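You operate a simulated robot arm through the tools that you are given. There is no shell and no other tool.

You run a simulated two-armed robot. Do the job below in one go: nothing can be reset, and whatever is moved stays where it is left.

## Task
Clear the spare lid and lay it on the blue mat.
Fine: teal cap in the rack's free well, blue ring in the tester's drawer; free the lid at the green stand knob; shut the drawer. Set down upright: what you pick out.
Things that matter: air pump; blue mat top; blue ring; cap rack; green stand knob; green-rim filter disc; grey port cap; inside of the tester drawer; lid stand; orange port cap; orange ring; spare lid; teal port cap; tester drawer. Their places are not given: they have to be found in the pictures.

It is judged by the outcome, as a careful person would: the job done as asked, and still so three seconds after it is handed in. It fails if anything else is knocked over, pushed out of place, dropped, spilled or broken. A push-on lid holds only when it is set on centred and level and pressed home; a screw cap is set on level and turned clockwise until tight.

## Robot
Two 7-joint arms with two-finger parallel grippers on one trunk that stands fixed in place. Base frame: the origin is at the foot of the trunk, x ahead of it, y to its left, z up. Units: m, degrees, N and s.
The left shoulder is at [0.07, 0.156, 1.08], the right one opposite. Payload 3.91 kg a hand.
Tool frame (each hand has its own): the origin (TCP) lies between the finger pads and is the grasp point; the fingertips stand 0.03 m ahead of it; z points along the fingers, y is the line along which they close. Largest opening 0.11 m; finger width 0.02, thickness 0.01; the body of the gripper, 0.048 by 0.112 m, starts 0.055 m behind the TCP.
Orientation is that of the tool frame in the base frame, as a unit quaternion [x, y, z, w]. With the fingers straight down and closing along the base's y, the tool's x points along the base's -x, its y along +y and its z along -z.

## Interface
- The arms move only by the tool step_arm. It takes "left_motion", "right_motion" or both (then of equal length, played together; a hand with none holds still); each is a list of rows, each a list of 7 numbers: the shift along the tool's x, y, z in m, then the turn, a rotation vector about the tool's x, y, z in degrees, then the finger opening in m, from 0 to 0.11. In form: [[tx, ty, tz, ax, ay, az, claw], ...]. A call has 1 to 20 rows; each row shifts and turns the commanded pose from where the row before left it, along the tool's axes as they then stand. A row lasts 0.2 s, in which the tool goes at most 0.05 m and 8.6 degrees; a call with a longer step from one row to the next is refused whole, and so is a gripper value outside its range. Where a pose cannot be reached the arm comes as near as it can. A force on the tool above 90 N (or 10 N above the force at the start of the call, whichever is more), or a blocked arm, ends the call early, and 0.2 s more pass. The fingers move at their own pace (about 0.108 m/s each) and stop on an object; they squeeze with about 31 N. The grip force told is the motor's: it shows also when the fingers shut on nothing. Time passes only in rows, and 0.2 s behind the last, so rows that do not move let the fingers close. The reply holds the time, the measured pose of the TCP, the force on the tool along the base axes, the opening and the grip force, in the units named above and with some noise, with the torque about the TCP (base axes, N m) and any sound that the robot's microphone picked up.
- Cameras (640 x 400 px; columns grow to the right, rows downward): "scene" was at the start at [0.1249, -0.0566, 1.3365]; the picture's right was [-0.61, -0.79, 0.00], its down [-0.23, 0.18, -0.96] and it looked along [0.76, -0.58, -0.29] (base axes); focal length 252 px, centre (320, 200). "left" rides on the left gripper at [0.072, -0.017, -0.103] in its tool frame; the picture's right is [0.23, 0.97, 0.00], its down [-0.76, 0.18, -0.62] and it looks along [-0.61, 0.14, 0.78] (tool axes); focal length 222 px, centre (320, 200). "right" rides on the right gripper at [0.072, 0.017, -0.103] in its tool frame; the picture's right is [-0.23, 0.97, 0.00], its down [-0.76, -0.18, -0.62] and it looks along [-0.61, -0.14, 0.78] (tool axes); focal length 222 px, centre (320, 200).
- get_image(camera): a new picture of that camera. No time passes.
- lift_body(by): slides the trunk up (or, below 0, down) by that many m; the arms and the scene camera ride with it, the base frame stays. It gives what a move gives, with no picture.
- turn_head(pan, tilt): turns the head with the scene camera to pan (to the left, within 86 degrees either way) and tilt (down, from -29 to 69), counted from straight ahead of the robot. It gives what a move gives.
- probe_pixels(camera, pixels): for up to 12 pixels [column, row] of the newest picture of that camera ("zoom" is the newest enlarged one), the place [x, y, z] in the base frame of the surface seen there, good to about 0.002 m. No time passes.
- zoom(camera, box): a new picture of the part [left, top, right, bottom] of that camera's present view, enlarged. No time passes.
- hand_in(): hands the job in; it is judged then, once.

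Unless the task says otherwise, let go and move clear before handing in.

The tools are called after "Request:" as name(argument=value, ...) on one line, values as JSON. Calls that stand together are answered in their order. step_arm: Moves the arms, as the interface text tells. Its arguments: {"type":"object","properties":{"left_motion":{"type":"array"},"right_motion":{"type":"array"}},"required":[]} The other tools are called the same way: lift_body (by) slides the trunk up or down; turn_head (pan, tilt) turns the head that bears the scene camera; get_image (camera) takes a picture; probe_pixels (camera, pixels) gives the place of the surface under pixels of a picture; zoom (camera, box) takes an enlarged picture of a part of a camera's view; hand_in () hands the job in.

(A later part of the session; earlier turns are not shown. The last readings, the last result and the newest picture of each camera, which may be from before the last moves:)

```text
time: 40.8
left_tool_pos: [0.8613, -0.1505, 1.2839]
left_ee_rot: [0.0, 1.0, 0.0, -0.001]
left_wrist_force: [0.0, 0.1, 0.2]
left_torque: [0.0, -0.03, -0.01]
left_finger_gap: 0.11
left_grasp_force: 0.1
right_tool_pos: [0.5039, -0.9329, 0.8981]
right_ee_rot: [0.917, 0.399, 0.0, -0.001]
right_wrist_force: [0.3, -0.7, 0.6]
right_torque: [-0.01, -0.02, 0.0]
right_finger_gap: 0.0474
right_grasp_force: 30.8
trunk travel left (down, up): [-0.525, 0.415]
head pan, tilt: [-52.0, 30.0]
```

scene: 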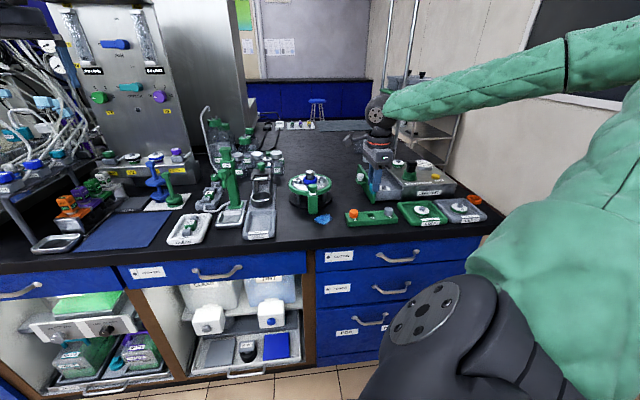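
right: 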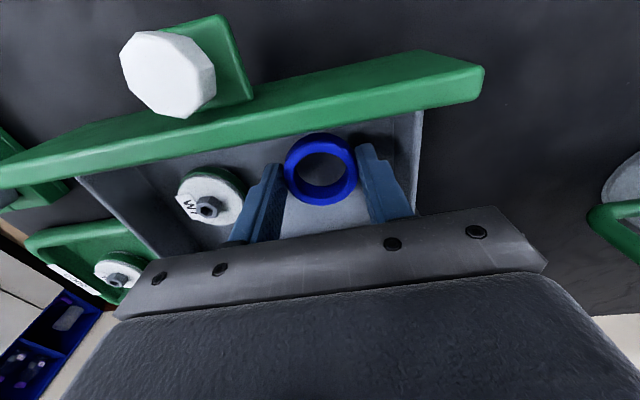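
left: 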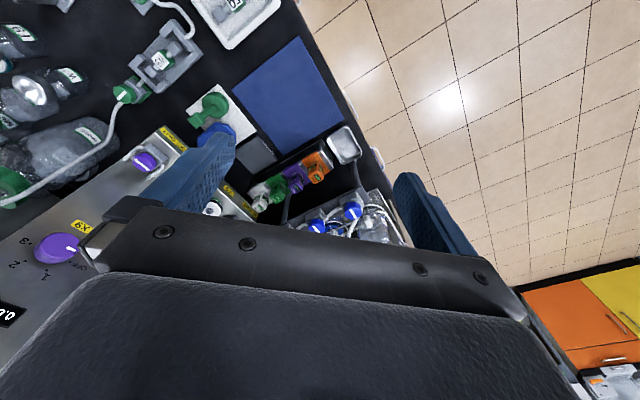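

No contact yet at z 0.898; I'll lower in 1 mm steps.

Request:
step_arm(right_motion=[[0, 0, 0.001, 0, 0, 0, 0.04], [0, 0, 0.001, 0, 0, 0, 0.04], [0, 0, 0, 0, 0, 0, 0.04]])

```text
time: 41.6
left_tool_pos: [0.8621, -0.1514, 1.2836]
left_ee_rot: [0.0, 1.0, 0.0, 0.0]
left_wrist_force: [0.7, 0.4, -0.1]
left_torque: [0.01, 0.03, -0.01]
left_finger_gap: 0.1102
left_grasp_force: 0.1
right_tool_pos: [0.5034, -0.934, 0.897]
right_ee_rot: [0.916, 0.4, 0.0, -0.001]
right_wrist_force: [-0.3, 0.4, 0.1]
right_torque: [0.01, 0.0, 0.0]
right_finger_gap: 0.0474
right_grasp_force: 30.8
trunk travel left (down, up): [-0.525, 0.415]
head pan, tilt: [-52.0, 30.0]
```

Still no force at z≈0.897; two more 1 mm steps.

Request:
step_arm(right_motion=[[0, 0, 0.001, 0, 0, 0, 0.04], [0, 0, 0.001, 0, 0, 0, 0.04], [0, 0, 0, 0, 0, 0, 0.04]])

Request:
zoom(camera="scene", box=[360, 150, 424, 190])

```text
time: 42.4
left_tool_pos: [0.8612, -0.1491, 1.2848]
left_ee_rot: [-0.001, 1.0, 0.0, 0.0]
left_wrist_force: [0.0, -0.1, 0.7]
left_torque: [-0.01, 0.05, 0.0]
left_finger_gap: 0.11
left_grasp_force: 0.0
right_tool_pos: [0.5052, -0.9333, 0.8969]
right_ee_rot: [0.916, 0.4, 0.0, 0.001]
right_wrist_force: [2.7, -2.5, 10.6]
right_torque: [-0.02, -0.08, 0.03]
right_finger_gap: 0.0475
right_grasp_force: 30.7
trunk travel left (down, up): [-0.525, 0.415]
head pan, tilt: [-52.0, 30.0]
```

```text
10.00 times, centred on (392, 170) of scene
```

zoom: 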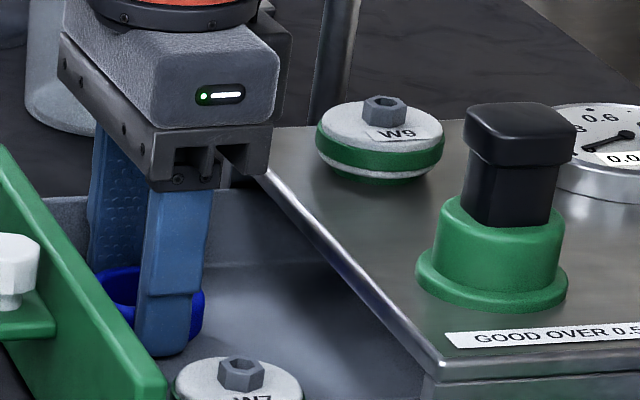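

Contact of about 10 N: the ring rests on the drawer floor. I'll release (opening to 0.056 only) and rise.

Request:
step_arm(right_motion=[[0, 0, -0.0005, 0, 0, 0, 0.056], [0, 0, 0, 0, 0, 0, 0.056], [0, 0, -0.015, 0, 0, 0, 0.056], [0, 0, -0.03, 0, 0, 0, 0.056], [0, 0, -0.04, 0, 0, 0, 0.056], [0, 0, -0.04, 0, 0, 0, 0.056], [0, 0, -0.03, 0, 0, 0, 0.06], [0, 0, 0, 0, 0, 0, 0.06]])

Request:
get_image(camera="right")

Request:
zoom(camera="scene", box=[350, 130, 478, 230])

```text
time: 44.2
left_tool_pos: [0.8612, -0.1506, 1.2839]
left_ee_rot: [0.0, 1.0, 0.0, -0.001]
left_wrist_force: [0.1, 0.2, 0.1]
left_torque: [0.01, 0.0, -0.01]
left_finger_gap: 0.1101
left_grasp_force: 0.0
right_tool_pos: [0.5043, -0.9333, 1.0509]
right_ee_rot: [0.917, 0.399, 0.0, 0.0]
right_wrist_force: [-0.4, -0.6, -0.2]
right_torque: [-0.02, 0.02, 0.0]
right_finger_gap: 0.06
right_grasp_force: 0.1
trunk travel left (down, up): [-0.525, 0.415]
head pan, tilt: [-52.0, 30.0]
```

```text
taken
```

right: 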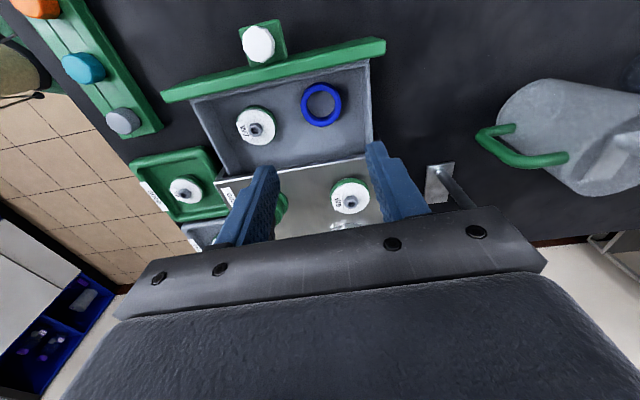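

```text
4.00 times, centred on (414, 180) of scene
```

zoom: 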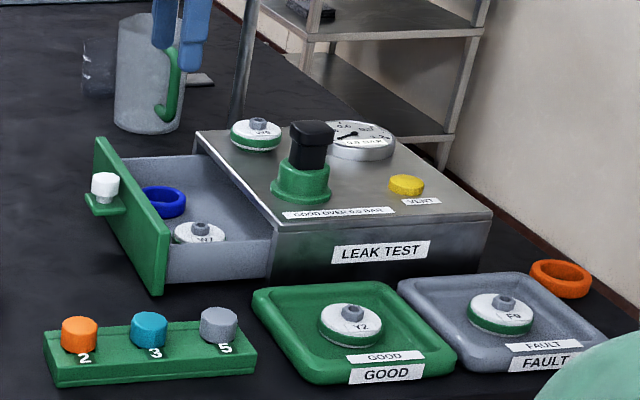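

The blue ring lies flat in the drawer beside disc W7. Next I'll shut the drawer: probe the knob at (258,43) to grip it again.

Request:
zoom(camera="right", box=[210, 10, 306, 70])

Request:
probe_pixels(camera="right", pixels=[[258, 43], [246, 44], [271, 42], [257, 31], [259, 57], [262, 48], [254, 38]])

```text
6.67 times, centred on (258, 40) of right
```

zoom: 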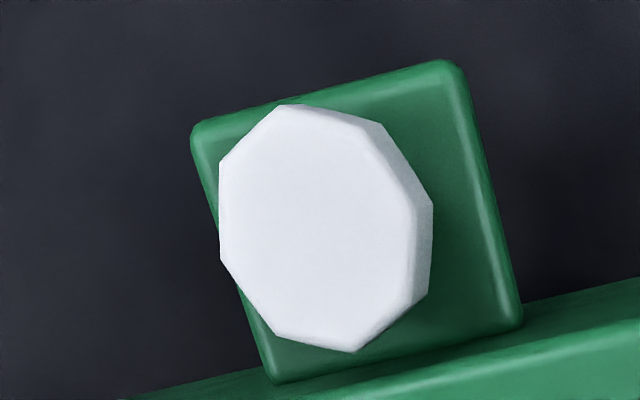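

```text
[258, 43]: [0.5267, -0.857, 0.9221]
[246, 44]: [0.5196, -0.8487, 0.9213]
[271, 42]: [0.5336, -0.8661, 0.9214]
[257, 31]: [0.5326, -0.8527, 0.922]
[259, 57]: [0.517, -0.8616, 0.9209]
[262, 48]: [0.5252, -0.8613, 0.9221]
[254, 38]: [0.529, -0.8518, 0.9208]
```

Knob centre is about (0.5255,-0.856). I'll move above it and descend partway.

Request:
step_arm(right_motion=[[0.0239, -0.0126, 0, 0, 0, 0, 0.05], [0.0239, -0.0126, 0, 0, 0, 0, 0.05], [0.0239, -0.0126, 0, 0, 0, 0, 0.05], [0, 0, 0.03, 0, 0, 0, 0.05], [0, 0, 0.03, 0, 0, 0, 0.05], [0, 0, 0, 0, 0, 0, 0.05]])

Request:
zoom(camera="right", box=[224, 100, 416, 220])

```text
time: 45.6
left_tool_pos: [0.8617, -0.1517, 1.2852]
left_ee_rot: [-0.001, 1.0, 0.0, 0.0]
left_wrist_force: [0.0, -0.1, -1.0]
left_torque: [0.02, 0.02, 0.02]
left_finger_gap: 0.1103
left_grasp_force: 0.1
right_tool_pos: [0.5249, -0.8537, 0.9916]
right_ee_rot: [0.917, 0.399, 0.0, 0.0]
right_wrist_force: [-0.1, -0.2, 0.1]
right_torque: [0.03, 0.0, 0.02]
right_finger_gap: 0.05
right_grasp_force: 0.1
trunk travel left (down, up): [-0.525, 0.415]
head pan, tilt: [-52.0, 30.0]
```

```text
3.33 times, centred on (320, 160) of right
```

zoom: 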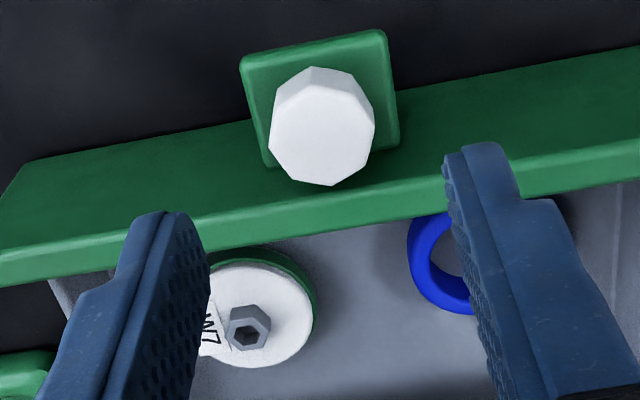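

The knob is right on the TCP axis. I'll descend to z≈0.934 and close.

Request:
step_arm(right_motion=[[0, 0, 0.02, 0, 0, 0, 0.05], [0, 0, 0.02, 0, 0, 0, 0.05], [0, 0, 0.0175, 0, 0, 0, 0.05], [0, 0, 0, 0, 0, 0, 0.05], [0, 0, 0, 0, 0, 0, 0.03], [0, 0, 0, 0, 0, 0, 0.02], [0, 0, 0, 0, 0, 0, 0.015], [0, 0, 0, 0, 0, 0, 0.015]])

```text
time: 47.4
left_tool_pos: [0.8606, -0.1498, 1.2835]
left_ee_rot: [0.0, 1.0, 0.0, 0.0]
left_wrist_force: [-0.2, 0.2, 0.0]
left_torque: [0.01, 0.01, 0.0]
left_finger_gap: 0.11
left_grasp_force: 0.0
right_tool_pos: [0.5247, -0.8549, 0.9316]
right_ee_rot: [0.917, 0.4, 0.0, -0.001]
right_wrist_force: [-7.9, 9.9, -2.8]
right_torque: [0.21, 0.13, -0.38]
right_finger_gap: 0.0246
right_grasp_force: 45.3
trunk travel left (down, up): [-0.525, 0.415]
head pan, tilt: [-52.0, 30.0]
```

The knob is gripped again. I'll push the drawer in slowly along tool −x.

Request:
step_arm(right_motion=[[-0.008, -0.0013, 0, 0, 0, 0, 0.015], [-0.012, -0.0003, 0, 0, 0, 0, 0.015], [-0.012, -0.0003, 0, 0, 0, 0, 0.015], [-0.012, -0.0003, 0, 0, 0, 0, 0.015], [-0.012, -0.0003, 0, 0, 0, 0, 0.015], [0, 0, 0, 0, 0, 0, 0.015]])

Request:
zoom(camera="scene", box=[350, 130, 478, 230])

```text
time: 48.8
left_tool_pos: [0.8609, -0.1503, 1.2847]
left_ee_rot: [0.0, 1.0, 0.0, 0.0]
left_wrist_force: [-0.4, -1.5, -0.2]
left_torque: [0.02, -0.02, -0.01]
left_finger_gap: 0.11
left_grasp_force: 0.2
right_tool_pos: [0.4852, -0.8938, 0.933]
right_ee_rot: [0.917, 0.4, 0.001, 0.0]
right_wrist_force: [-1.2, 2.7, 2.4]
right_torque: [0.14, -0.02, -0.24]
right_finger_gap: 0.0246
right_grasp_force: 45.0
trunk travel left (down, up): [-0.525, 0.415]
head pan, tilt: [-52.0, 30.0]
```

```text
4.00 times, centred on (414, 180) of scene
```

zoom: 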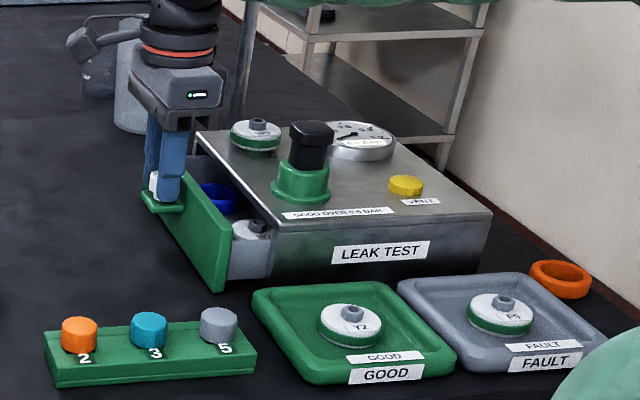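

The drawer is over half in and forces are low. Continuing to push.

Request:
step_arm(right_motion=[[-0.01, -0.0003, 0, 0, 0, 0, 0.015], [-0.01, -0.0003, 0, 0, 0, 0, 0.015], [-0.01, -0.0003, 0, 0, 0, 0, 0.015], [-0.004, 0, 0, 0, 0, 0, 0.015], [-0.003, 0, 0, 0, 0, 0, 0.015], [0, 0, 0, 0, 0, 0, 0.015]])

Request:
zoom(camera="scene", box=[350, 130, 478, 230])

```text
time: 50.2
left_tool_pos: [0.8601, -0.1496, 1.2844]
left_ee_rot: [0.0, 1.0, 0.0, 0.0]
left_wrist_force: [-0.2, -0.3, 0.4]
left_torque: [0.0, 0.0, 0.04]
left_finger_gap: 0.1098
left_grasp_force: 0.2
right_tool_pos: [0.4585, -0.921, 0.9325]
right_ee_rot: [0.917, 0.399, 0.0, 0.001]
right_wrist_force: [-5.8, 4.7, 4.9]
right_torque: [0.36, -0.12, -0.35]
right_finger_gap: 0.0246
right_grasp_force: 44.9
trunk travel left (down, up): [-0.525, 0.415]
head pan, tilt: [-52.0, 30.0]
```

```text
4.00 times, centred on (414, 180) of scene
```

zoom: 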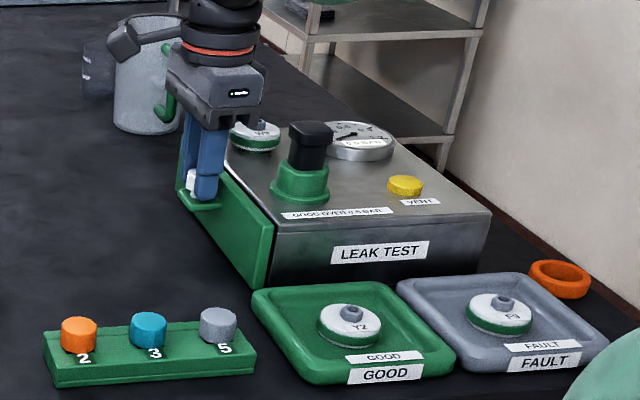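

The drawer is back at its original closed position within a mm. I'll push 2 mm more to feel the stop.

Request:
step_arm(right_motion=[[-0.001, 0, 0, 0, 0, 0, 0.015], [-0.001, 0, 0, 0, 0, 0, 0.015], [-0.001, 0, 0, 0, 0, 0, 0.015]])

Request:
zoom(camera="scene", box=[370, 150, 434, 210])

```text
time: 51.0
left_tool_pos: [0.8615, -0.1481, 1.2846]
left_ee_rot: [-0.001, 1.0, 0.001, 0.0]
left_wrist_force: [-0.6, -0.3, 0.4]
left_torque: [-0.03, -0.02, 0.01]
left_finger_gap: 0.1099
left_grasp_force: 0.0
right_tool_pos: [0.4578, -0.921, 0.9332]
right_ee_rot: [0.917, 0.4, 0.0, -0.002]
right_wrist_force: [-5.8, 14.5, -3.3]
right_torque: [-0.18, 0.65, -0.59]
right_finger_gap: 0.0247
right_grasp_force: 44.9
trunk travel left (down, up): [-0.525, 0.415]
head pan, tilt: [-52.0, 30.0]
```

```text
6.67 times, centred on (402, 180) of scene
```

zoom: 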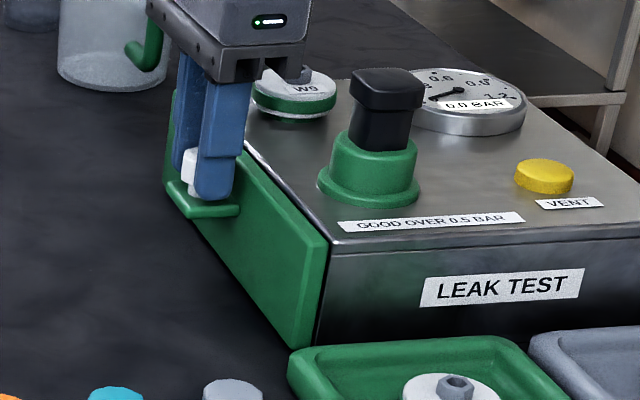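

The panel is flush with the tester and the stop resists, so the drawer is shut. I'll release the knob and rise.

Request:
step_arm(right_motion=[[0, 0, 0, 0, 0, 0, 0.05], [0, 0, 0, 0, 0, 0, 0.05], [0, 0, -0.02, 0, 0, 0, 0.05], [0, 0, -0.03, 0, 0, 0, 0.05], [0, 0, -0.04, 0, 0, 0, 0.05], [0, 0, -0.04, 0, 0, 0, 0.05], [0, 0, 0, 0, 0, 0, 0.05]])

Request:
get_image(camera="right")

Request:
zoom(camera="scene", box=[350, 130, 478, 230])

```text
time: 52.6
left_tool_pos: [0.8611, -0.1497, 1.2831]
left_ee_rot: [-0.001, 1.0, 0.0, 0.0]
left_wrist_force: [0.7, 0.1, -0.1]
left_torque: [0.03, -0.03, 0.05]
left_finger_gap: 0.1103
left_grasp_force: 0.1
right_tool_pos: [0.4562, -0.923, 1.0619]
right_ee_rot: [0.916, 0.4, -0.001, -0.001]
right_wrist_force: [0.3, -0.1, -0.1]
right_torque: [0.01, 0.03, -0.02]
right_finger_gap: 0.0501
right_grasp_force: 0.1
trunk travel left (down, up): [-0.525, 0.415]
head pan, tilt: [-52.0, 30.0]
```

```text
taken
```

right: 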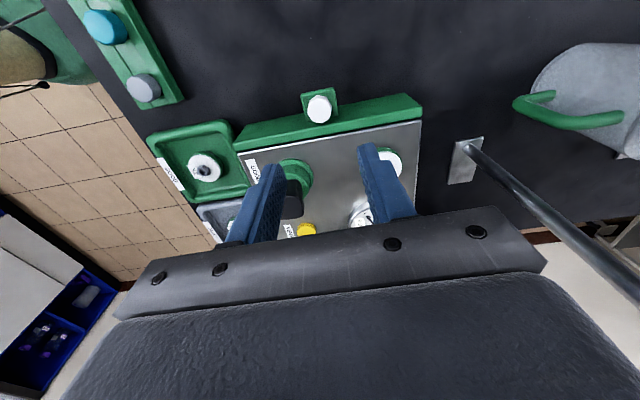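

```text
4.00 times, centred on (414, 180) of scene
```

zoom: 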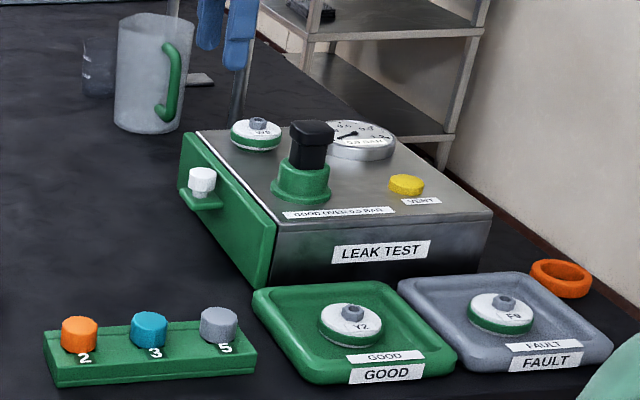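

The drawer is shut with the tester unmoved. Now I'll move over the green stand knob at about (0.57,-0.619).

Request:
step_arm(right_motion=[[0.0375, -0.01556, 0, 0, 0, 0, 0.06], [0.0375, -0.01556, 0, 0, 0, 0, 0.06], [0.0375, -0.01556, 0, 0, 0, 0, 0.06], [0.0375, -0.01556, 0, 0, 0, 0, 0.06], [0.0375, -0.01556, 0, 0, 0, 0, 0.06], [0.0375, -0.01556, 0, 0, 0, 0, 0.06], [0.0375, -0.01556, 0, 0, 0, 0, 0.06], [0.0375, -0.01556, 0, 0, 0, 0, 0.06], [0, 0, 0, 0, 0, 0, 0.06]])

Request:
get_image(camera="right")

Request:
zoom(camera="right", box=[256, 80, 384, 160])

```text
time: 54.6
left_tool_pos: [0.8618, -0.1522, 1.2836]
left_ee_rot: [0.0, 1.0, 0.001, 0.0]
left_wrist_force: [0.4, -0.6, 1.1]
left_torque: [0.03, -0.01, -0.01]
left_finger_gap: 0.1098
left_grasp_force: 0.0
right_tool_pos: [0.5704, -0.6201, 1.0612]
right_ee_rot: [0.917, 0.4, 0.0, -0.001]
right_wrist_force: [0.1, 0.0, 0.0]
right_torque: [-0.01, 0.0, 0.0]
right_finger_gap: 0.06
right_grasp_force: 0.0
trunk travel left (down, up): [-0.525, 0.415]
head pan, tilt: [-52.0, 30.0]
```

```text
taken
```

right: 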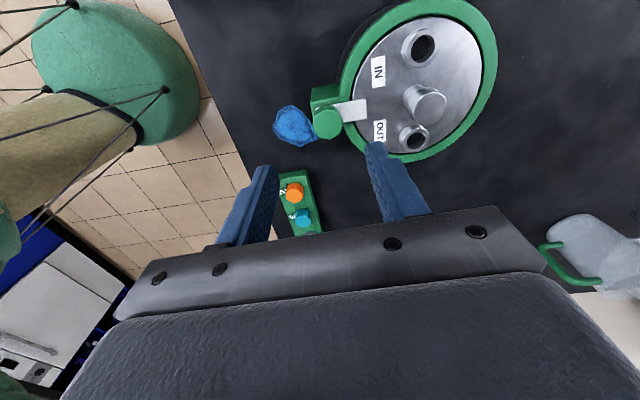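

```text
5.00 times, centred on (320, 120) of right
```

zoom: 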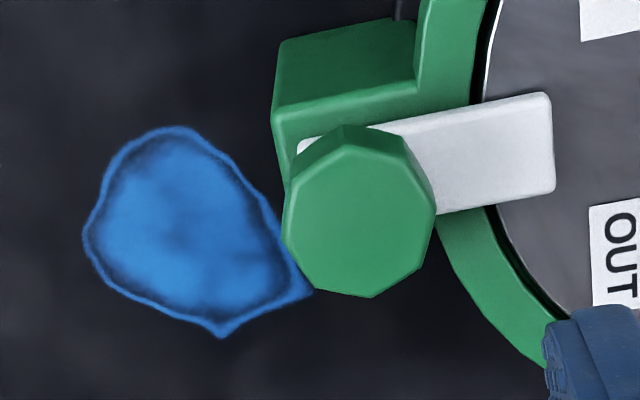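

The knob top is centred near zoom (361,222); I need the orientation of its flats to grip it well, so I'll zoom more.

Request:
zoom(camera="right", box=[308, 105, 356, 145])

```text
10.00 times, centred on (332, 125) of right
```

zoom: 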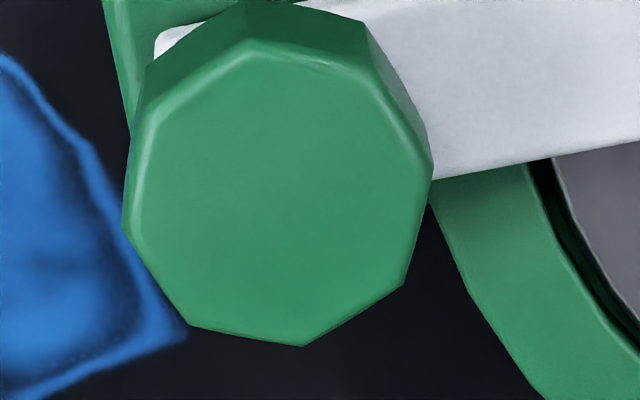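

The octagon's corners lie exactly along the current closing line, so I'll rotate the hand 22.5° to grip on flats, centre over the knob and descend partway.

Request:
step_arm(right_motion=[[-0.002, 0.0076, 0, 0, 0, 0, 0.05], [0, 0, 0.01, 0, 0, -7.5, 0.05], [0, 0, 0.02, 0, 0, -7.5, 0.05], [0, 0, 0.02, 0, 0, -7.5, 0.05], [0, 0, 0, 0, 0, 0, 0.05]])

Request:
get_image(camera="right")

Request:
zoom(camera="right", box=[256, 110, 384, 190])

```text
time: 55.8
left_tool_pos: [0.8615, -0.1503, 1.2841]
left_ee_rot: [0.0, 1.0, 0.0, 0.0]
left_wrist_force: [0.6, 0.2, 0.7]
left_torque: [0.0, -0.02, 0.0]
left_finger_gap: 0.11
left_grasp_force: 0.0
right_tool_pos: [0.575, -0.6272, 1.0133]
right_ee_rot: [0.821, 0.571, 0.0, 0.0]
right_wrist_force: [-0.2, -0.3, -0.8]
right_torque: [-0.01, -0.01, 0.02]
right_finger_gap: 0.05
right_grasp_force: 0.0
trunk travel left (down, up): [-0.525, 0.415]
head pan, tilt: [-52.0, 30.0]
```

```text
taken
```

right: 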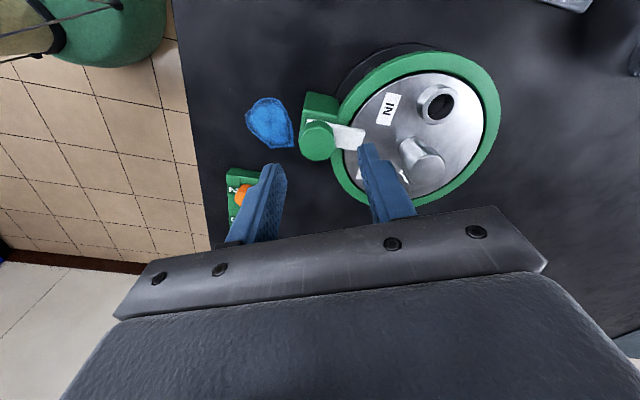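

```text
5.00 times, centred on (320, 150) of right
```

zoom: 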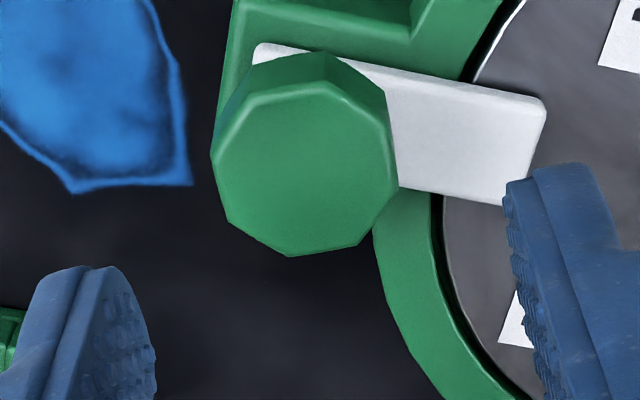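

The knob is nearly under the TCP axis (3 px to −y). I'll correct 2.4 mm and descend to z≈0.963 with the tips just above the tongue.

Request:
step_arm(right_motion=[[-0.0005, -0.0024, 0.015, 0, 0, 0, 0.05], [0, 0, 0.015, 0, 0, 0, 0.05], [0, 0, 0.012, 0, 0, 0, 0.05], [0, 0, 0.008, 0, 0, 0, 0.05], [0, 0, 0, 0, 0, 0, 0.05]])

Request:
zoom(camera="right", box=[224, 110, 416, 230])

Request:
zoom(camera="scene", box=[280, 165, 344, 215])

```text
time: 57.0
left_tool_pos: [0.8616, -0.1505, 1.2838]
left_ee_rot: [0.0, 1.0, 0.0, 0.0]
left_wrist_force: [0.1, -0.2, 0.1]
left_torque: [-0.01, -0.05, 0.01]
left_finger_gap: 0.1098
left_grasp_force: 0.0
right_tool_pos: [0.5713, -0.6254, 0.9629]
right_ee_rot: [0.821, 0.571, 0.0, 0.0]
right_wrist_force: [-0.9, 0.2, -0.5]
right_torque: [-0.02, -0.02, 0.02]
right_finger_gap: 0.05
right_grasp_force: 0.1
trunk travel left (down, up): [-0.525, 0.415]
head pan, tilt: [-52.0, 30.0]
```

```text
3.33 times, centred on (320, 170) of right
```

zoom: 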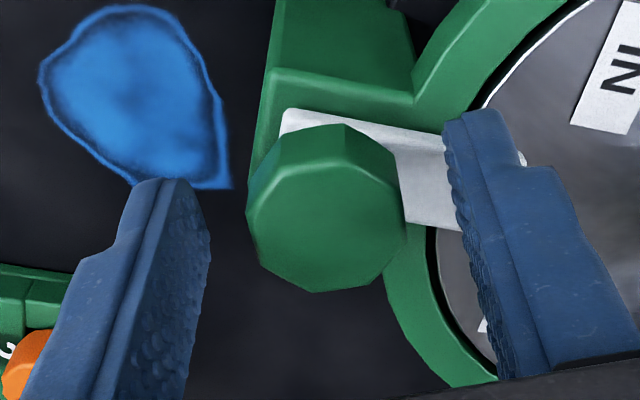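

```text
8.00 times, centred on (312, 190) of scene
```

zoom: 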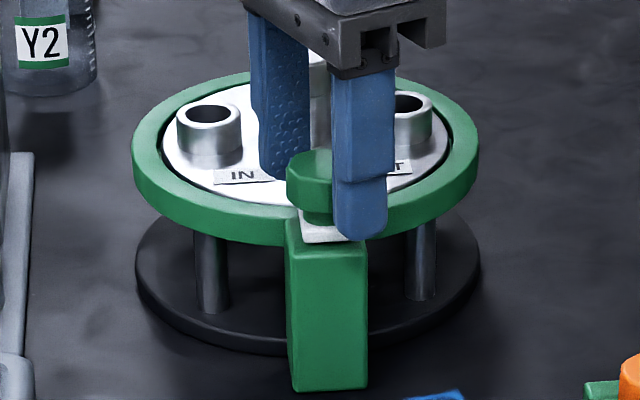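

The knob is centred between the fingers. I'll close on it.

Request:
step_arm(right_motion=[[0, 0, 0, 0, 0, 0, 0.04], [0, 0, 0, 0, 0, 0, 0.03], [0, 0, 0, 0, 0, 0, 0.02], [0, 0, 0, 0, 0, 0, 0.02]])

Request:
zoom(camera="right", box=[224, 110, 416, 230])

```text
time: 58.0
left_tool_pos: [0.8629, -0.151, 1.2828]
left_ee_rot: [0.0, 1.0, 0.0, -0.001]
left_wrist_force: [0.2, -0.6, 0.3]
left_torque: [0.0, 0.02, 0.02]
left_finger_gap: 0.1102
left_grasp_force: 0.1
right_tool_pos: [0.5721, -0.6267, 0.9647]
right_ee_rot: [0.821, 0.571, 0.0, 0.0]
right_wrist_force: [8.8, -4.0, 2.7]
right_torque: [-0.07, -0.2, -0.07]
right_finger_gap: 0.0289
right_grasp_force: 30.9
trunk travel left (down, up): [-0.525, 0.415]
head pan, tilt: [-52.0, 30.0]
```

```text
3.33 times, centred on (320, 170) of right
```

zoom: 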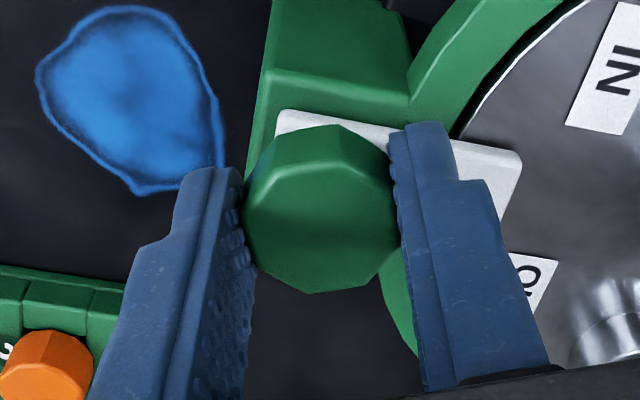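

The knob is gripped at 0.0289 m with a small side load. I'll relieve 1.2 mm and turn counterclockwise 8° to feel the torque.

Request:
step_arm(right_motion=[[0, 0.0012, 0, 0, 0, -4, 0.02], [0, 0, 0, 0, 0, -4, 0.02]])

Request:
zoom(camera="scene", box=[280, 165, 344, 215])

Request:
zoom(camera="right", box=[224, 110, 416, 230])

```text
time: 58.6
left_tool_pos: [0.8608, -0.1498, 1.2847]
left_ee_rot: [0.0, 1.0, 0.0, 0.001]
left_wrist_force: [-0.1, 0.8, 0.4]
left_torque: [0.01, 0.01, -0.05]
left_finger_gap: 0.1104
left_grasp_force: 0.0
right_tool_pos: [0.5719, -0.6256, 0.9618]
right_ee_rot: [0.779, 0.627, -0.001, -0.001]
right_wrist_force: [-10.3, 6.7, -0.6]
right_torque: [0.11, 0.19, -0.46]
right_finger_gap: 0.0296
right_grasp_force: 30.8
trunk travel left (down, up): [-0.525, 0.415]
head pan, tilt: [-52.0, 30.0]
```

```text
8.00 times, centred on (312, 190) of scene
```

zoom: 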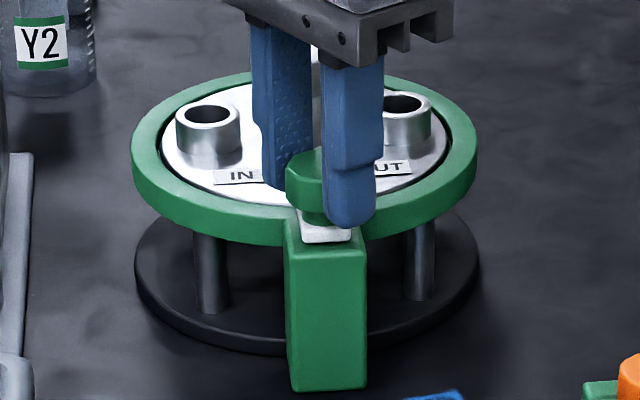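

```text
3.33 times, centred on (320, 170) of right
```

zoom: 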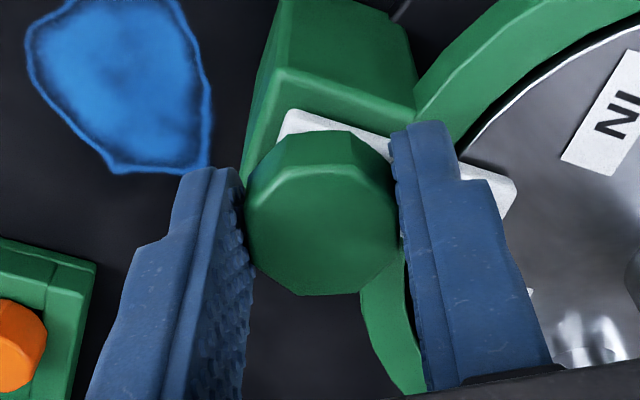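

The gap grew (0.0289→0.0296) and a torque of 0.46 N·m built up while the tongue did not move, so it doesn't turn this way easily. I'll turn back and open to look closely at the clamp.

Request:
step_arm(right_motion=[[0, 0, 0, 0, 0, 4, 0.02], [0, 0, 0, 0, 0, 4, 0.02], [0, 0, 0, 0, 0, 0, 0.02]])

Request:
zoom(camera="scene", box=[296, 175, 328, 200])

Request:
zoom(camera="right", box=[272, 115, 368, 195])

```text
time: 59.4
left_tool_pos: [0.8607, -0.1503, 1.2834]
left_ee_rot: [0.0, 1.0, 0.0, 0.0]
left_wrist_force: [-0.4, -0.9, -0.2]
left_torque: [0.01, 0.0, 0.02]
left_finger_gap: 0.1101
left_grasp_force: 0.0
right_tool_pos: [0.5726, -0.6242, 0.9623]
right_ee_rot: [0.821, 0.571, 0.0, 0.0]
right_wrist_force: [-13.4, 9.2, -0.3]
right_torque: [0.2, 0.26, -0.02]
right_finger_gap: 0.0296
right_grasp_force: 31.0
trunk travel left (down, up): [-0.525, 0.415]
head pan, tilt: [-52.0, 30.0]
```

```text
16.00 times, centred on (312, 188) of scene
```

zoom: 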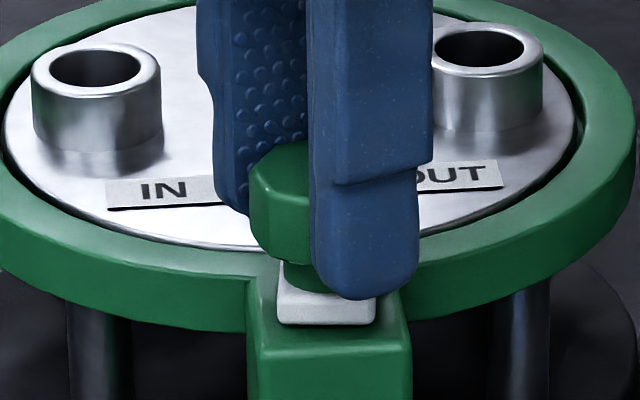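

```text
5.00 times, centred on (320, 155) of right
```

zoom: 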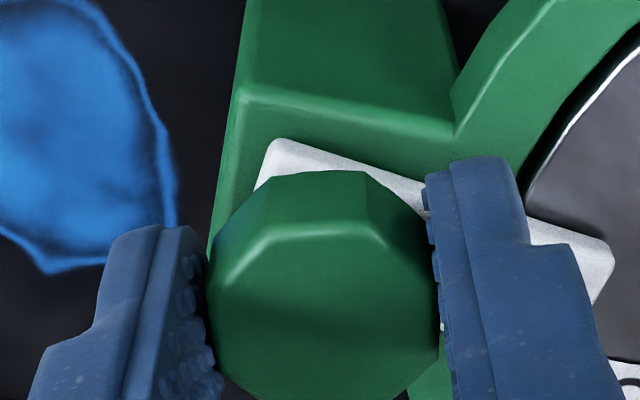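

The tongue followed the hand when I turned back: it now appears rotated clockwise ~8° relative to the bracket with no torque. So the clamp opens clockwise; I'll turn on 22° that way and check.

Request:
step_arm(right_motion=[[0, -0.001, 0, 0, 0, 5, 0.02], [0, 0, 0, 0, 0, 6, 0.02], [0, 0, 0, 0, 0, 6, 0.02], [0, 0, 0, 0, 0, 5.5, 0.02], [0, 0, 0, 0, 0, 0, 0.02]])

Request:
zoom(camera="scene", box=[296, 175, 328, 200])

Request:
zoom(camera="right", box=[256, 95, 400, 195])

```text
time: 60.6
left_tool_pos: [0.8632, -0.1515, 1.2842]
left_ee_rot: [0.0, 1.0, 0.0, 0.0]
left_wrist_force: [-0.7, 0.3, 0.6]
left_torque: [0.0, 0.01, -0.01]
left_finger_gap: 0.11
left_grasp_force: 0.0
right_tool_pos: [0.5733, -0.6263, 0.9619]
right_ee_rot: [0.917, 0.399, 0.0, 0.0]
right_wrist_force: [14.1, -4.3, 3.3]
right_torque: [0.0, -0.44, 0.06]
right_finger_gap: 0.0296
right_grasp_force: 31.4
trunk travel left (down, up): [-0.525, 0.415]
head pan, tilt: [-52.0, 30.0]
```

```text
16.00 times, centred on (312, 188) of scene
```

zoom: 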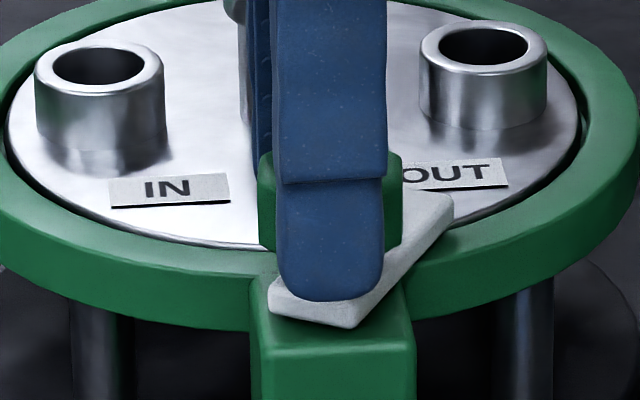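

```text
4.00 times, centred on (328, 145) of right
```

zoom: 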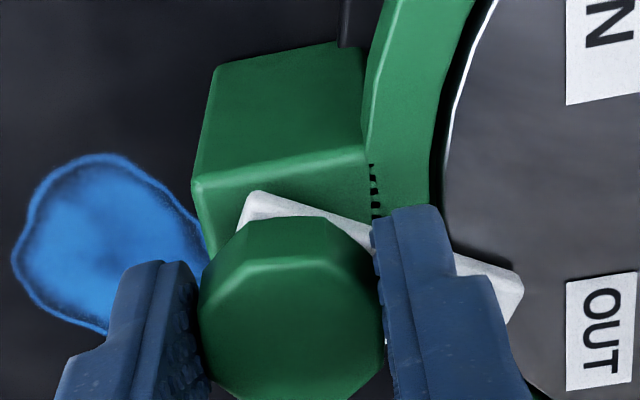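

The tongue has swung ~30° clockwise with little torque. I'll ease the side load, let go, rise, and turn the hand back 82° to take a new grip on the flats.

Request:
step_arm(right_motion=[[0.0005, 0.0015, 0, 0, 0, 0, 0.02], [0, 0, 0, 0, 0, 0, 0.05], [0, 0, 0, 0, 0, 0, 0.05], [0, 0, -0.025, 0, 0, 0, 0.05], [0, 0, -0.025, 0, 0, 0, 0.05], [0, 0, 0, 0, 0, -8.2, 0.05], [0, 0, 0, 0, 0, -8.2, 0.05], [0, 0, 0, 0, 0, -8.2, 0.05], [0, 0, 0, 0, 0, -8.2, 0.05], [0, 0, 0, 0, 0, -8.2, 0.05], [0, 0, 0, 0, 0, -8.2, 0.05], [0, 0, 0, 0, 0, -8.2, 0.05], [0, 0, 0, 0, 0, -8.2, 0.05], [0, 0, 0, 0, 0, -8.2, 0.05], [0, 0, 0, 0, 0, -8.2, 0.05], [0, 0, 0, 0, 0, 0, 0.05]])

Request:
get_image(camera="right")

Request:
zoom(camera="right", box=[272, 100, 368, 180])

Request:
zoom(camera="scene", box=[280, 165, 344, 215])

```text
time: 64.0
left_tool_pos: [0.8619, -0.1503, 1.2835]
left_ee_rot: [0.0, 1.0, 0.001, 0.0]
left_wrist_force: [-0.1, -0.6, 0.5]
left_torque: [0.0, -0.01, -0.01]
left_finger_gap: 0.11
left_grasp_force: 0.0
right_tool_pos: [0.5734, -0.6256, 1.013]
right_ee_rot: [0.43, 0.903, 0.0, 0.001]
right_wrist_force: [0.0, -0.3, 0.6]
right_torque: [-0.01, 0.0, -0.02]
right_finger_gap: 0.0501
right_grasp_force: 0.1
trunk travel left (down, up): [-0.525, 0.415]
head pan, tilt: [-52.0, 30.0]
```

```text
taken
```

right: 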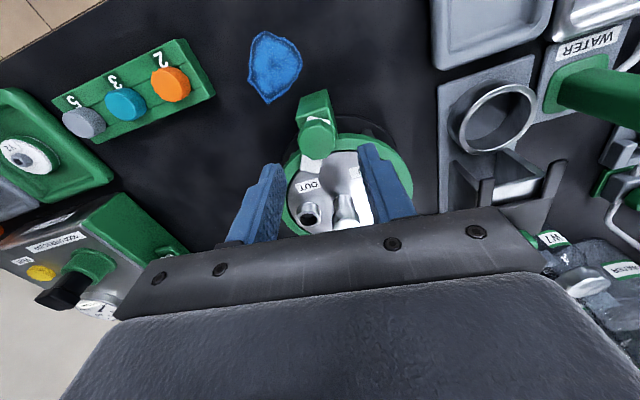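

```text
5.00 times, centred on (320, 140) of right
```

zoom: 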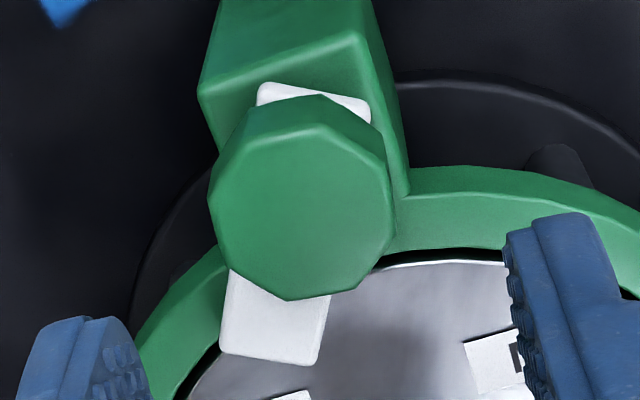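

```text
8.00 times, centred on (312, 190) of scene
```

zoom: 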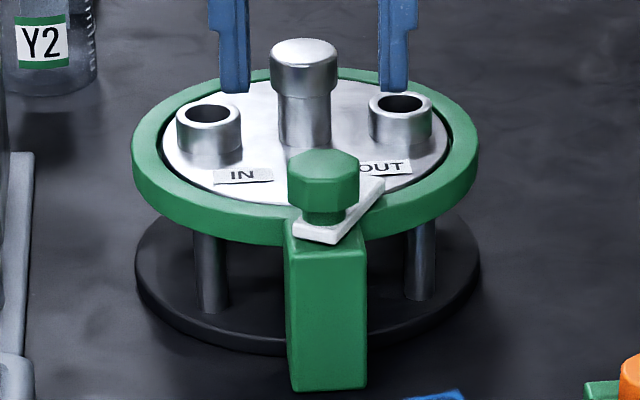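

The stand is unmoved and the tongue sits ~30° swung; the knob is ~3 mm off the TCP axis. I'll correct, descend and grip again.

Request:
step_arm(right_motion=[[0.0028, -0.0018, 0.01, 0, 0, 0, 0.05], [0, 0, 0.015, 0, 0, 0, 0.05], [0, 0, 0.015, 0, 0, 0, 0.05], [0, 0, 0.01, 0, 0, 0, 0.05], [0, 0, 0, 0, 0, 0, 0.04], [0, 0, 0, 0, 0, 0, 0.03], [0, 0, 0, 0, 0, 0, 0.02], [0, 0, 0, 0, 0, 0, 0.02]])

Request:
zoom(camera="right", box=[256, 110, 384, 210])

```text
time: 65.8
left_tool_pos: [0.8616, -0.1506, 1.2828]
left_ee_rot: [0.0, 1.0, 0.0, 0.001]
left_wrist_force: [0.7, -0.3, 0.1]
left_torque: [0.02, 0.02, 0.0]
left_finger_gap: 0.1102
left_grasp_force: 0.1
right_tool_pos: [0.5687, -0.6232, 0.9625]
right_ee_rot: [0.429, 0.903, 0.0, 0.0]
right_wrist_force: [-2.1, -2.8, -0.4]
right_torque: [-0.13, 0.02, -0.04]
right_finger_gap: 0.0294
right_grasp_force: 31.3
trunk travel left (down, up): [-0.525, 0.415]
head pan, tilt: [-52.0, 30.0]
```

```text
4.00 times, centred on (320, 160) of right
```

zoom: 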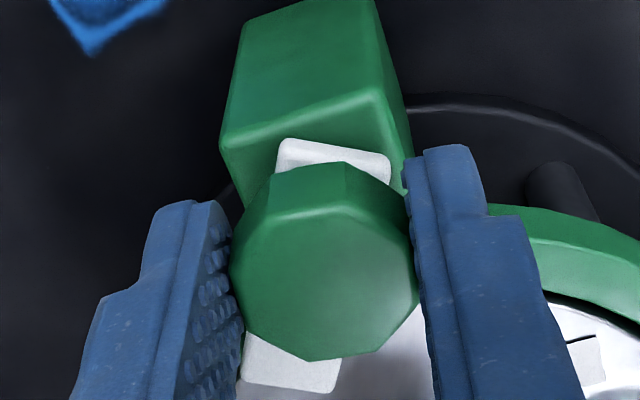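

Gripped at 0.0294 with low forces. I'll turn clockwise 32° and check.

Request:
step_arm(right_motion=[[0, 0, 0, 0, 0, 8, 0.02], [0, 0, 0, 0, 0, 8, 0.02], [0, 0, 0, 0, 0, 8, 0.02], [0, 0, 0, 0, 0, 8, 0.02], [0, 0, 0, 0, 0, 0, 0.02]])

Request:
zoom(camera="scene", box=[280, 165, 344, 215])

```text
time: 67.0
left_tool_pos: [0.8626, -0.1491, 1.2837]
left_ee_rot: [-0.001, 1.0, 0.0, -0.001]
left_wrist_force: [0.4, 0.1, 0.1]
left_torque: [-0.01, 0.06, 0.01]
left_finger_gap: 0.1099
left_grasp_force: 0.0
right_tool_pos: [0.5706, -0.6233, 0.962]
right_ee_rot: [0.663, 0.749, 0.002, -0.002]
right_wrist_force: [6.1, 9.4, 0.6]
right_torque: [0.82, -0.12, 0.06]
right_finger_gap: 0.0295
right_grasp_force: 31.0
trunk travel left (down, up): [-0.525, 0.415]
head pan, tilt: [-52.0, 30.0]
```

```text
8.00 times, centred on (312, 190) of scene
```

zoom: 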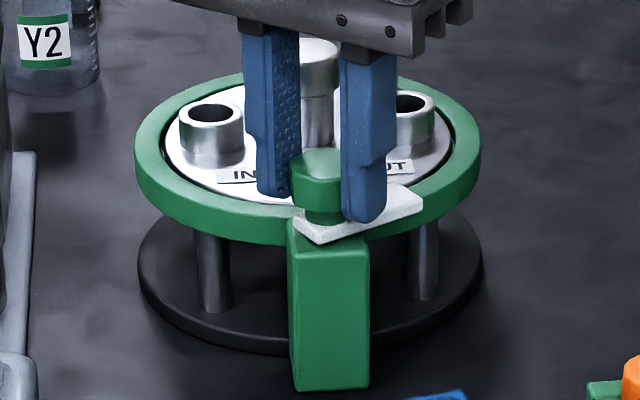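

The tongue has swung to ~62°. There is an 11 N side load, so I'll relieve that and turn 30° more.

Request:
step_arm(right_motion=[[0.0013, 0.001, 0, 0, 0, 6, 0.02], [0.0003, 0, 0, 0, 0, 8, 0.02], [0.0003, 0, 0, 0, 0, 8, 0.02], [0.0003, 0, 0, 0, 0, 7, 0.02], [0, 0, 0, 0, 0, 0, 0.02]])

Request:
zoom(camera="scene", box=[280, 165, 344, 215])

Request:
zoom(camera="right", box=[256, 90, 416, 210])

```text
time: 68.2
left_tool_pos: [0.8634, -0.1511, 1.2832]
left_ee_rot: [0.0, 1.0, 0.0, -0.001]
left_wrist_force: [0.2, 0.1, 0.3]
left_torque: [-0.03, 0.0, 0.02]
left_finger_gap: 0.11
left_grasp_force: 0.0
right_tool_pos: [0.5721, -0.623, 0.9626]
right_ee_rot: [0.829, 0.559, -0.001, 0.0]
right_wrist_force: [21.6, -16.8, 12.7]
right_torque: [-0.59, -0.5, 0.34]
right_finger_gap: 0.0294
right_grasp_force: 31.1
trunk travel left (down, up): [-0.525, 0.415]
head pan, tilt: [-52.0, 30.0]
```

```text
8.00 times, centred on (312, 190) of scene
```

zoom: 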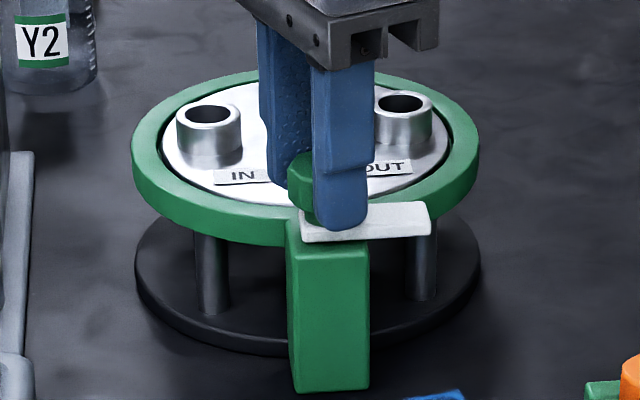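

```text
3.33 times, centred on (336, 150) of right
```

zoom: 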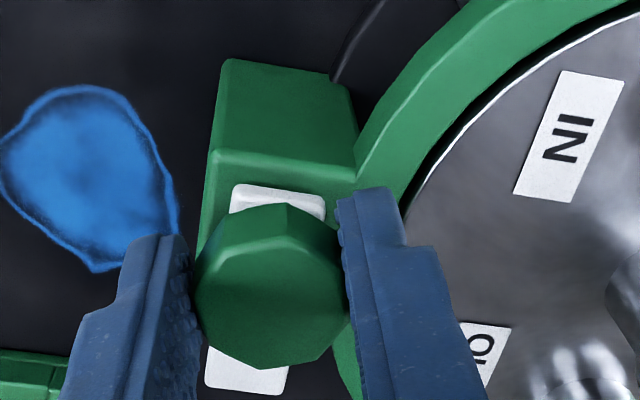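

The tongue now points sideways, off the lid; a 27 N side load built up so I'll relieve it, let go and rise to check.

Request:
step_arm(right_motion=[[-0.0005, 0.0015, 0, 0, 0, 0, 0.02], [-0.0005, 0.0013, 0, 0, 0, 0, 0.02], [0, 0, 0, 0, 0, 0, 0.05], [0, 0, 0, 0, 0, 0, 0.05], [0, 0, -0.02, 0, 0, 0, 0.05], [0, 0, -0.03, 0, 0, 0, 0.05], [0, 0, -0.04, 0, 0, 0, 0.05], [0, 0, 0, 0, 0, 0, 0.05]])

Request:
zoom(camera="scene", box=[280, 165, 344, 215])

Request:
get_image(camera="right")

```text
time: 70.0
left_tool_pos: [0.8615, -0.1503, 1.2843]
left_ee_rot: [0.0, 1.0, 0.0, 0.0]
left_wrist_force: [-0.4, 0.1, -0.4]
left_torque: [0.02, 0.0, 0.04]
left_finger_gap: 0.1099
left_grasp_force: 0.1
right_tool_pos: [0.5739, -0.6253, 1.0519]
right_ee_rot: [0.828, 0.56, 0.0, 0.0]
right_wrist_force: [-0.6, -0.8, 0.3]
right_torque: [-0.01, -0.01, 0.02]
right_finger_gap: 0.05
right_grasp_force: 0.1
trunk travel left (down, up): [-0.525, 0.415]
head pan, tilt: [-52.0, 30.0]
```

```text
8.00 times, centred on (312, 190) of scene
```

zoom: 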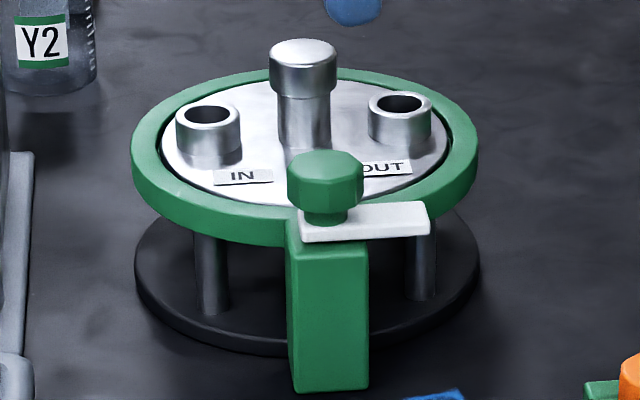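

```text
taken
```

right: 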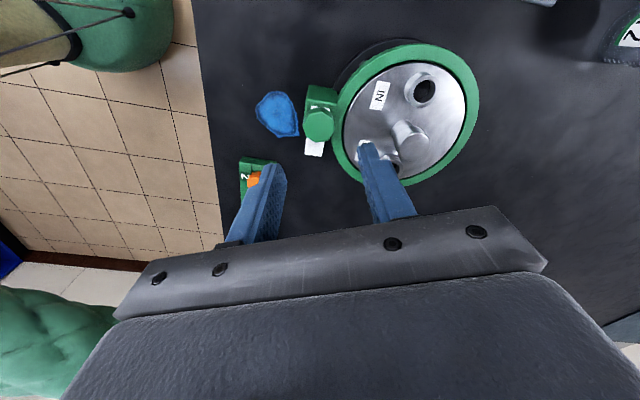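

The lid is now free of the tongue. Before lifting it, I'll look at the blue mat to choose the spot.

Request:
turn_head(pan=-20, tilt=32)

Request:
get_image(camera="scene")

```text
time: 70.9
left_tool_pos: [0.8611, -0.1507, 1.2835]
left_ee_rot: [0.0, 1.0, 0.0, 0.0]
left_wrist_force: [0.1, 0.0, 0.4]
left_torque: [-0.02, 0.0, -0.01]
left_finger_gap: 0.1103
left_grasp_force: 0.0
right_tool_pos: [0.5734, -0.6248, 1.0525]
right_ee_rot: [0.828, 0.56, -0.001, 0.0]
right_wrist_force: [-0.3, 0.2, 0.0]
right_torque: [0.01, 0.04, 0.02]
right_finger_gap: 0.0498
right_grasp_force: 0.1
trunk travel left (down, up): [-0.525, 0.415]
head pan, tilt: [-20.0, 32.0]
```

```text
taken
```

scene: 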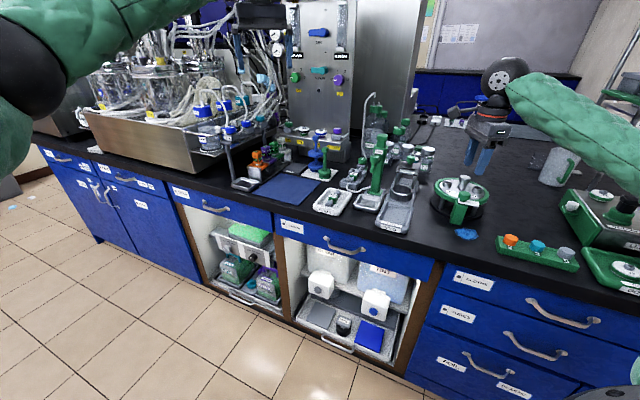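

The blue mat is at (288,188), behind the CLEAN tray (332,200). I'll zoom and probe its corners.

Request:
zoom(camera="scene", box=[230, 140, 390, 240])

Request:
probe_pixels(camera="zoom", pixels=[[85, 215], [195, 135], [362, 160], [290, 255], [230, 190], [280, 200], [180, 190], [320, 215], [400, 235], [340, 190], [380, 130], [60, 180]])

```text
4.00 times, centred on (310, 190) of scene
```

zoom: 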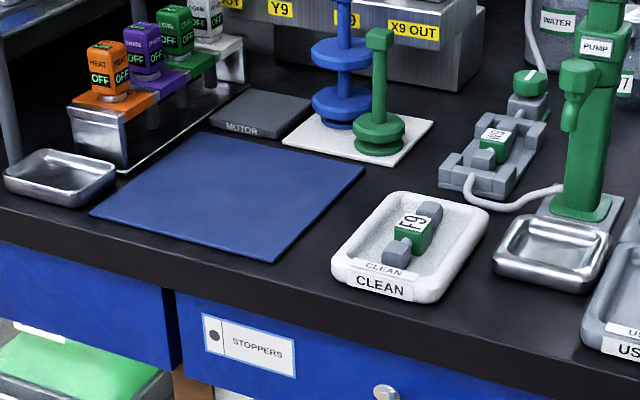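

```text
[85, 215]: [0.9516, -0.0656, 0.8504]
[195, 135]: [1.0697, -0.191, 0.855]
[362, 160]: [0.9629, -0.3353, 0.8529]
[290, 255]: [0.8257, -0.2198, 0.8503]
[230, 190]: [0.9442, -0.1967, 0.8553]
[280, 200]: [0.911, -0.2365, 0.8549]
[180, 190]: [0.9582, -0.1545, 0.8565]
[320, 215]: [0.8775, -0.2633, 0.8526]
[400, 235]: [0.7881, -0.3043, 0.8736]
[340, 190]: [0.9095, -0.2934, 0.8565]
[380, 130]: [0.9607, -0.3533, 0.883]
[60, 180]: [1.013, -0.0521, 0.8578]
```

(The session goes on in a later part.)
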